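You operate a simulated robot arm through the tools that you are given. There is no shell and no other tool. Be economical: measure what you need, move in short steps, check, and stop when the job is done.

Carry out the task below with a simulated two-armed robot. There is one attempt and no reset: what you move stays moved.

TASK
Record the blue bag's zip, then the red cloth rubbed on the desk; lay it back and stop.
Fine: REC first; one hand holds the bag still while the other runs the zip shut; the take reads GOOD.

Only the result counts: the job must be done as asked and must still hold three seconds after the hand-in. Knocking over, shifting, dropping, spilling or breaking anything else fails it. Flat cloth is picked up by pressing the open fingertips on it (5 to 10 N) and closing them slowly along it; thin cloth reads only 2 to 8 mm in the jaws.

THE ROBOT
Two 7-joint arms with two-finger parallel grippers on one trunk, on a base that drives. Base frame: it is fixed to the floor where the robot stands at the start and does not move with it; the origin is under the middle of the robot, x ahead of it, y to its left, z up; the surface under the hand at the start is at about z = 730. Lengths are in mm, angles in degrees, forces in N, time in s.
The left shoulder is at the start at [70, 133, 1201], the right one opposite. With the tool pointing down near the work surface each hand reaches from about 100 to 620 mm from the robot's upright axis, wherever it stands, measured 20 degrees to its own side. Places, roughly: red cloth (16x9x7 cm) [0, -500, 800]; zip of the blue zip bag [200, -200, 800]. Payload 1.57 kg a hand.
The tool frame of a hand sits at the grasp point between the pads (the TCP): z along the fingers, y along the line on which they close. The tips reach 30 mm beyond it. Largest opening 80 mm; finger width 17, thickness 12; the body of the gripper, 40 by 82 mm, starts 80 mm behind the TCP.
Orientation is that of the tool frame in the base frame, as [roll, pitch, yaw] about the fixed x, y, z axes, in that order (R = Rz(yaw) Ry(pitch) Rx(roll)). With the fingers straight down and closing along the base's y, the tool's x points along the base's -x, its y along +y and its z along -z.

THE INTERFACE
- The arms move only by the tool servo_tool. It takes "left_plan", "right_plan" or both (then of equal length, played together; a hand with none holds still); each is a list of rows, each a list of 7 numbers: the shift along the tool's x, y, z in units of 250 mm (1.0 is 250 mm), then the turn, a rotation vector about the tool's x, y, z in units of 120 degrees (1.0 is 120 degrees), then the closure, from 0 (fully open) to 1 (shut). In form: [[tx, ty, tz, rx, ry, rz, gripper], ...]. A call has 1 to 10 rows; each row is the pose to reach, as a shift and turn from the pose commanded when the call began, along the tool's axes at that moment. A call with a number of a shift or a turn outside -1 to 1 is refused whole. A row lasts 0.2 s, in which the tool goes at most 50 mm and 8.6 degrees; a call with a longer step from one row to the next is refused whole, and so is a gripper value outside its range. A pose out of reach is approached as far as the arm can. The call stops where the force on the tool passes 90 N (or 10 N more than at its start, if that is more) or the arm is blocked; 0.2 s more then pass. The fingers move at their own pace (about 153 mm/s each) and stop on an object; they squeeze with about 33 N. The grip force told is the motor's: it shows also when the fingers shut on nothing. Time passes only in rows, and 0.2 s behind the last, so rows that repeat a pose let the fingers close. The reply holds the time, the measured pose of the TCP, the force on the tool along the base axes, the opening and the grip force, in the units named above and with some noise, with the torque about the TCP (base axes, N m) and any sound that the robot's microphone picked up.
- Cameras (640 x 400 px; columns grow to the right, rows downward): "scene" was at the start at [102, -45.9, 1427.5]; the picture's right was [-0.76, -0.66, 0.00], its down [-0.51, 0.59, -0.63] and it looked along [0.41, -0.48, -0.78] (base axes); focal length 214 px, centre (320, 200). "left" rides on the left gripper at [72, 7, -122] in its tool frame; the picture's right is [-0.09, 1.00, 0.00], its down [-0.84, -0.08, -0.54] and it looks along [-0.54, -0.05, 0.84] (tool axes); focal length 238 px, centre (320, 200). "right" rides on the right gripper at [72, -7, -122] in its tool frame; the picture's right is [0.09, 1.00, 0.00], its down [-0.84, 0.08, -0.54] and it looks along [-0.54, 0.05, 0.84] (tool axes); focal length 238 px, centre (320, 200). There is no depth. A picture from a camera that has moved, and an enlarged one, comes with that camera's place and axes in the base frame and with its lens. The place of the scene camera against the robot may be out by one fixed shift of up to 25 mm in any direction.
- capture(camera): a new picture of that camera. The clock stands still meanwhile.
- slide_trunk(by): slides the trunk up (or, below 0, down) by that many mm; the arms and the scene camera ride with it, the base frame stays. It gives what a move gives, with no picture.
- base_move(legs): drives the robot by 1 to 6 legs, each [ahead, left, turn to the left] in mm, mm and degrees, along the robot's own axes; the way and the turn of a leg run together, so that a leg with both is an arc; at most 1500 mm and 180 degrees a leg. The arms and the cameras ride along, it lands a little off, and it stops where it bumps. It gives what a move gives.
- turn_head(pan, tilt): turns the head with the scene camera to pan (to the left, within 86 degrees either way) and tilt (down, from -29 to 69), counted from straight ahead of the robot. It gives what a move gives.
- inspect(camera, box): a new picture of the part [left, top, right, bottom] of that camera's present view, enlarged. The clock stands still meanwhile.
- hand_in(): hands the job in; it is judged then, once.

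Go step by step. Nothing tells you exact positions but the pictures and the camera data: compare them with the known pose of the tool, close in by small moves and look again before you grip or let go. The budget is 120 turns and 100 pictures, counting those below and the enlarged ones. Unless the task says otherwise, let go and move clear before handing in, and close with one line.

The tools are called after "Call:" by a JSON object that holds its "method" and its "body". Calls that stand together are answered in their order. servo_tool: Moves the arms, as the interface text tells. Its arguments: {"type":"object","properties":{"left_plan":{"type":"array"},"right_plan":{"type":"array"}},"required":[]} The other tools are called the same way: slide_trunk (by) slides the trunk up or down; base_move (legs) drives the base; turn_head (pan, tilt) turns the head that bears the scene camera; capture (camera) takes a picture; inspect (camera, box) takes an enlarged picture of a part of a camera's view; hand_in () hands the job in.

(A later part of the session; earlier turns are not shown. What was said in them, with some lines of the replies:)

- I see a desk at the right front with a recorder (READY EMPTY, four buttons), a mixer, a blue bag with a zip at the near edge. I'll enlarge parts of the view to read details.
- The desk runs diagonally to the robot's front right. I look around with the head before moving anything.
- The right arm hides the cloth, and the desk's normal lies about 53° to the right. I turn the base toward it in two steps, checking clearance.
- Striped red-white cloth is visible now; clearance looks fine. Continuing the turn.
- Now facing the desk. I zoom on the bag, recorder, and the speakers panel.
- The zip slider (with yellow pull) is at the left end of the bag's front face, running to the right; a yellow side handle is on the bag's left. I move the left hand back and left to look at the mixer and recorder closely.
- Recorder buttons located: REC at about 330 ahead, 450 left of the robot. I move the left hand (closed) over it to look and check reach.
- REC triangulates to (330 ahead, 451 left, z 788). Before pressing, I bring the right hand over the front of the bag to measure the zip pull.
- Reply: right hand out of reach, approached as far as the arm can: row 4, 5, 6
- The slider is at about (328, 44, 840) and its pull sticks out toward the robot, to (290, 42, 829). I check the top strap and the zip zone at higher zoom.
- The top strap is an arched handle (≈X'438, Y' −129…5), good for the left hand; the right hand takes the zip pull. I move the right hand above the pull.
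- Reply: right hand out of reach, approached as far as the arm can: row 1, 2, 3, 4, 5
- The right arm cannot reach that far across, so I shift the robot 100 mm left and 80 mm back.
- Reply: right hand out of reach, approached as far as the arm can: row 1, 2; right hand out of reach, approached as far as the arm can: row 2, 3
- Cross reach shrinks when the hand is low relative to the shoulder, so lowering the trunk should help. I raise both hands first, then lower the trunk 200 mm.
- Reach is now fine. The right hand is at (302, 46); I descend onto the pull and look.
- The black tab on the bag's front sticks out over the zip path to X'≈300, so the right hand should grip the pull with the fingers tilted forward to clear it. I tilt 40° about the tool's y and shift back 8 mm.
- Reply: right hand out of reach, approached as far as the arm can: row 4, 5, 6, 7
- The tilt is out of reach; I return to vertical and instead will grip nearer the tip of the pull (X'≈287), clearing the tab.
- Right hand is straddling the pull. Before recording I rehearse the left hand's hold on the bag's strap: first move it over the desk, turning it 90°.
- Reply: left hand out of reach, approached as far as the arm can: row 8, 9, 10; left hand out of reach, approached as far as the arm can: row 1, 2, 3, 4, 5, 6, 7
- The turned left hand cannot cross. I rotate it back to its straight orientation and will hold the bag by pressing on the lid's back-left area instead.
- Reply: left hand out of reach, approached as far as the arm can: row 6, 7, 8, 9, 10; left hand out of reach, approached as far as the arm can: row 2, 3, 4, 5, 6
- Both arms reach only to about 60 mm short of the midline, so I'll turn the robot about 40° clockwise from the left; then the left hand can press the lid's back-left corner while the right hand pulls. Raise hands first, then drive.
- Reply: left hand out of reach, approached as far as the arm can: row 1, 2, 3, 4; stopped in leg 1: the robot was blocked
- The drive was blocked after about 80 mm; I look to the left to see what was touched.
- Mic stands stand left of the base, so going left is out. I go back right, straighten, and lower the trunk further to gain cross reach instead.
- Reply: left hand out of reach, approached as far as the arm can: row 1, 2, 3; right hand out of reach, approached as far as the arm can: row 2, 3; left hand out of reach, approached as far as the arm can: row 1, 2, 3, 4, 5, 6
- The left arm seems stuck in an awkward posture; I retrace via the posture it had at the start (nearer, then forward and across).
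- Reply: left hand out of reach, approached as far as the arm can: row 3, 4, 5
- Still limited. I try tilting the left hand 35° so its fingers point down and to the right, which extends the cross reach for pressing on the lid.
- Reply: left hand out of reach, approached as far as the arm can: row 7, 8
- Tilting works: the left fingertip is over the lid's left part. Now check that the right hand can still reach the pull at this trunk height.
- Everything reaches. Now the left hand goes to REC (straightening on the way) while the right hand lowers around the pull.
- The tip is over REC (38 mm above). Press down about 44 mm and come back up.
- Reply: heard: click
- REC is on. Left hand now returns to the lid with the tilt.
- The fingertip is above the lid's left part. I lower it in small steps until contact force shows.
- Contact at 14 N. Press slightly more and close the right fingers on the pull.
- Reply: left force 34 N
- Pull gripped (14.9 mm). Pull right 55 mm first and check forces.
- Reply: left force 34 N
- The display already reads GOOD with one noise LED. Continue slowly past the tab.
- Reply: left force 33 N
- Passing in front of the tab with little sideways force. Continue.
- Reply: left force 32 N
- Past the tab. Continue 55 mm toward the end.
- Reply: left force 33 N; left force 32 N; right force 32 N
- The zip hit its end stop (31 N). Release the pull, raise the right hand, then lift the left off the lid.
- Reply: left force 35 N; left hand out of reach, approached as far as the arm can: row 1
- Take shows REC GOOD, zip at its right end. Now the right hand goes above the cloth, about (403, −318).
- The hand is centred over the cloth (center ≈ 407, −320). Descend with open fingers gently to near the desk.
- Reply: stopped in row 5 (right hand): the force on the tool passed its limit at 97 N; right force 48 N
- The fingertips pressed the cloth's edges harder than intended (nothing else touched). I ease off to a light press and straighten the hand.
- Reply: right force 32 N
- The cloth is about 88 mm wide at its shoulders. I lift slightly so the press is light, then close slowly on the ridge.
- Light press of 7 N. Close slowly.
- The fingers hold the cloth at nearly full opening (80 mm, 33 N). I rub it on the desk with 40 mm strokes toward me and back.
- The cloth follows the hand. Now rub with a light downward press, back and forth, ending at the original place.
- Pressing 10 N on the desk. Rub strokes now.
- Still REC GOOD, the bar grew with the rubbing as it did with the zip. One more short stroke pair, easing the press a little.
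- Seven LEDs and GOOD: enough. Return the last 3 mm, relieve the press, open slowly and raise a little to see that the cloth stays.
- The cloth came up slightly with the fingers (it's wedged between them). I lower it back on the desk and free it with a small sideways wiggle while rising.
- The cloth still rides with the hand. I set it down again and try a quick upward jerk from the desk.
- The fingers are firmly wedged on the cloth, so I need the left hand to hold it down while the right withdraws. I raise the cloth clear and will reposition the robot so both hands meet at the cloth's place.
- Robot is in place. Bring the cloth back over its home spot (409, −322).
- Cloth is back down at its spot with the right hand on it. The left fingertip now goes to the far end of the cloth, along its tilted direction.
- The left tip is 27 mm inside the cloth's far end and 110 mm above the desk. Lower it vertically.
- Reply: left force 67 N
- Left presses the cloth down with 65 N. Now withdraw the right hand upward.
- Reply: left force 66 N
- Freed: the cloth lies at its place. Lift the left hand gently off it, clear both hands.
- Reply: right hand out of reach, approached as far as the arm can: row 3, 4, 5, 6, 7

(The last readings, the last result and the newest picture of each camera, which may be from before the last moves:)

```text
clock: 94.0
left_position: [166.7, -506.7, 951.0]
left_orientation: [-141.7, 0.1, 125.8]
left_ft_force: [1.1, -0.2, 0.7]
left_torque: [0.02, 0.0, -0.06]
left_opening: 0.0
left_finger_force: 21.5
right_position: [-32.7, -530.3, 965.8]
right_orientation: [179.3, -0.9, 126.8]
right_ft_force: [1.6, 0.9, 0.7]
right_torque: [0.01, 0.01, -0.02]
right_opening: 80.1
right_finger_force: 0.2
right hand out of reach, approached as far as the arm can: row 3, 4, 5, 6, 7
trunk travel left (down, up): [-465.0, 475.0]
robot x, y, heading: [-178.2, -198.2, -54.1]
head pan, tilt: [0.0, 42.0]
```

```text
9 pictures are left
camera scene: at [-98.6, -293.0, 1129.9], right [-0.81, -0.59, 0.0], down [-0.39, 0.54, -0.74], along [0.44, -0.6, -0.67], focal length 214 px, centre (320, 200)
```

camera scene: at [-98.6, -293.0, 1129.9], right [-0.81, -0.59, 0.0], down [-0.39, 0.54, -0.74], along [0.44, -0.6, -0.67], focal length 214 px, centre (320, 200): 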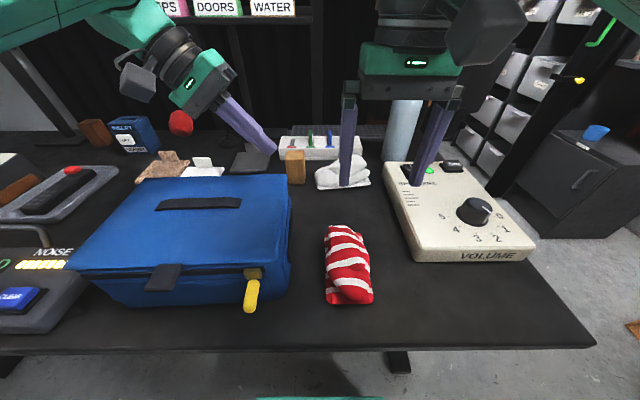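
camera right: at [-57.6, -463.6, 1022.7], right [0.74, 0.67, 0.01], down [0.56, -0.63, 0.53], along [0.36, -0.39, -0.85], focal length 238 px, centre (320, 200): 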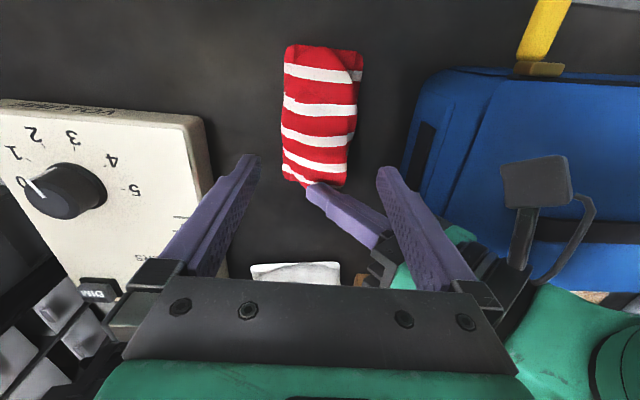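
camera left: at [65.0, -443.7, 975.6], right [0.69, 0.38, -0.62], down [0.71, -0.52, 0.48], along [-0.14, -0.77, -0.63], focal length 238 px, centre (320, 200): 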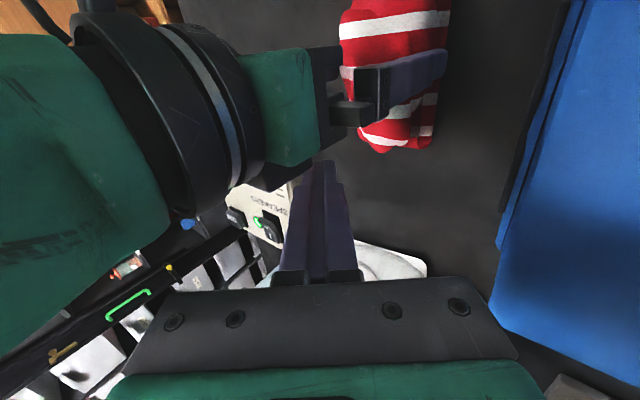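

Cloth lies flat at its place, everything standing. Drive back to reach STOP.

Call:
{"method": "base_move", "body": {"legs": [[-90, 0, 0.6], [0, 345, 0]]}}

Call:
{"method": "capture", "body": {"camera": "scene"}}

```text
clock: 96.9
left_position: [385.6, -232.8, 952.0]
left_orientation: [-141.5, 0.0, 125.8]
left_ft_force: [0.8, 0.1, 0.7]
left_torque: [-0.04, 0.0, 0.0]
left_opening: 0.0
left_finger_force: 20.8
right_position: [188.8, -256.2, 965.3]
right_orientation: [179.2, -0.9, 126.8]
right_ft_force: [0.1, -0.1, -0.3]
right_torque: [0.02, 0.0, -0.01]
right_opening: 80.0
right_finger_force: 0.0
trunk travel left (down, up): [-465.0, 475.0]
robot x, y, heading: [36.3, 79.1, -53.7]
head pan, tilt: [0.0, 42.0]
```

```text
8 pictures are left
camera scene: at [121.2, -18.8, 1130.0], right [-0.81, -0.59, 0.0], down [-0.4, 0.54, -0.74], along [0.44, -0.6, -0.67], focal length 214 px, centre (320, 200)
```

scene: 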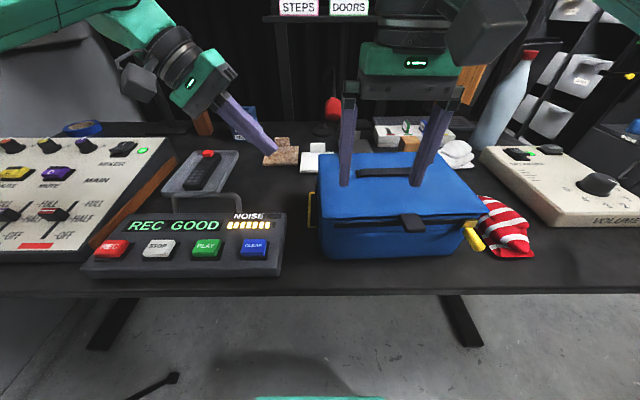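

Now the left hand straightens and moves over STOP (330, 363, 788).

Call:
{"method": "servo_tool", "body": {"left_plan": [[0.04, 0.07, -0.08, -0.06, 0, 0, 1], [0.08, 0.15, -0.15, -0.12, 0, 0, 1], [0.12, 0.23, -0.22, -0.19, 0, 0, 1], [0.16, 0.31, -0.29, -0.26, 0, 0, 1], [0.2, 0.383, -0.354, -0.32, 0, 0, 1]]}}

```text
clock: 98.1
left_position: [461.1, -115.6, 962.0]
left_orientation: [179.9, 0.1, 126.0]
left_ft_force: [0.0, -0.4, -0.1]
left_torque: [-0.02, -0.01, -0.01]
left_opening: 0.0
left_finger_force: 20.8
right_position: [189.0, -255.9, 965.8]
right_orientation: [179.3, -1.0, 126.7]
right_ft_force: [0.0, 0.5, 0.4]
right_torque: [0.0, 0.04, 0.01]
right_opening: 79.9
right_finger_force: 0.0
trunk travel left (down, up): [-465.0, 475.0]
robot x, y, heading: [41.8, 75.9, -53.8]
head pan, tilt: [0.0, 42.0]
```

Call:
{"method": "servo_tool", "body": {"left_plan": [[0.06, 0.1, 0.1, 0, 0, 0, 1], [0.12, 0.2, 0.2, 0, 0, 0, 1], [0.164, 0.253, 0.33, 0, 0, 0, 1], [0.164, 0.253, 0.44, 0, 0, 0, 1]]}}

Call:
{"method": "capture", "body": {"camera": "left"}}

```text
clock: 99.1
left_position: [489.4, -45.0, 851.9]
left_orientation: [179.9, 0.2, 125.9]
left_ft_force: [-0.3, -0.1, -0.4]
left_torque: [0.0, 0.01, 0.02]
left_opening: 0.0
left_finger_force: 21.5
right_position: [188.8, -255.7, 965.7]
right_orientation: [179.4, -0.8, 126.8]
right_ft_force: [0.9, 0.0, -0.2]
right_torque: [-0.01, 0.0, -0.01]
right_opening: 80.3
right_finger_force: 0.2
trunk travel left (down, up): [-465.0, 475.0]
robot x, y, heading: [37.0, 78.5, -54.0]
head pan, tilt: [0.0, 42.0]
```

```text
7 pictures are left
camera left: at [453.8, 16.8, 972.9], right [0.86, 0.51, 0.0], down [0.43, -0.72, 0.54], along [0.28, -0.47, -0.84], focal length 238 px, centre (320, 200)
```

left: 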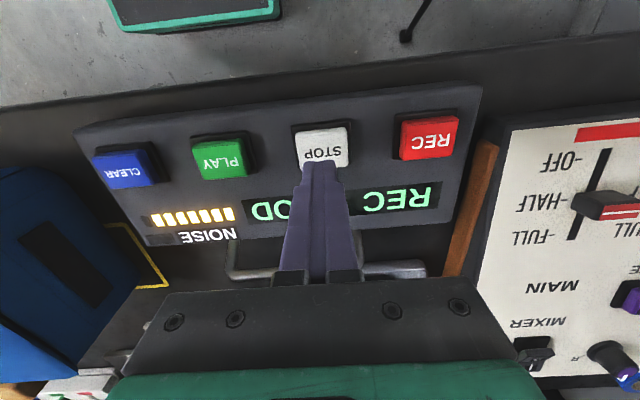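

Tip is over STOP. Press it.

Call:
{"method": "servo_tool", "body": {"left_plan": [[0, 0, 0.1, 0, 0, 0, 1], [0, 0, 0.14, 0, 0, 0, 1], [0, 0, 0.158, 0, 0, 0, 1], [0, 0, 0.06, 0, 0, 0, 1], [0, 0, -0.1, 0, 0, 0, 1], [0, 0, -0.3, 0, 0, 0, 1]]}}

Call:
{"method": "capture", "body": {"camera": "scene"}}

```text
clock: 100.5
left_position: [486.5, -46.4, 928.0]
left_orientation: [179.8, 0.0, 125.7]
left_ft_force: [0.3, -0.9, 0.1]
left_torque: [-0.01, -0.04, -0.01]
left_opening: 0.0
left_finger_force: 21.5
right_position: [187.8, -255.6, 965.4]
right_orientation: [179.2, -0.8, 126.8]
right_ft_force: [-0.8, 0.5, 0.7]
right_torque: [0.04, -0.01, 0.0]
right_opening: 80.0
right_finger_force: 0.0
trunk travel left (down, up): [-465.0, 475.0]
robot x, y, heading: [38.4, 80.3, -53.7]
head pan, tilt: [0.0, 42.0]
heard: click
```

```text
6 pictures are left
camera scene: at [119.9, -19.3, 1130.0], right [-0.81, -0.59, 0.0], down [-0.39, 0.54, -0.74], along [0.44, -0.6, -0.67], focal length 214 px, centre (320, 200)
```

scene: 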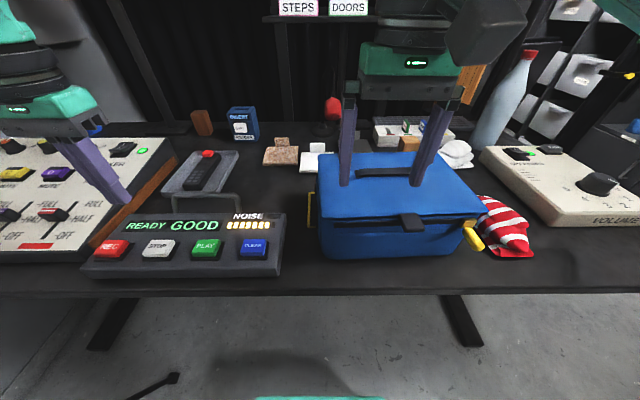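

The recorder reads READY GOOD, the zip is shut, the cloth is back in its place and both hands are clear. Handing in.

Call:
{"method": "hand_in", "body": {}}

```text
The job is handed in.
```

I recorded the bag's zip being run shut and then the red cloth rubbed on the desk, laid the cloth back (about 1–2 cm off its original spot) and pressed STOP; the recorder reads READY GOOD.
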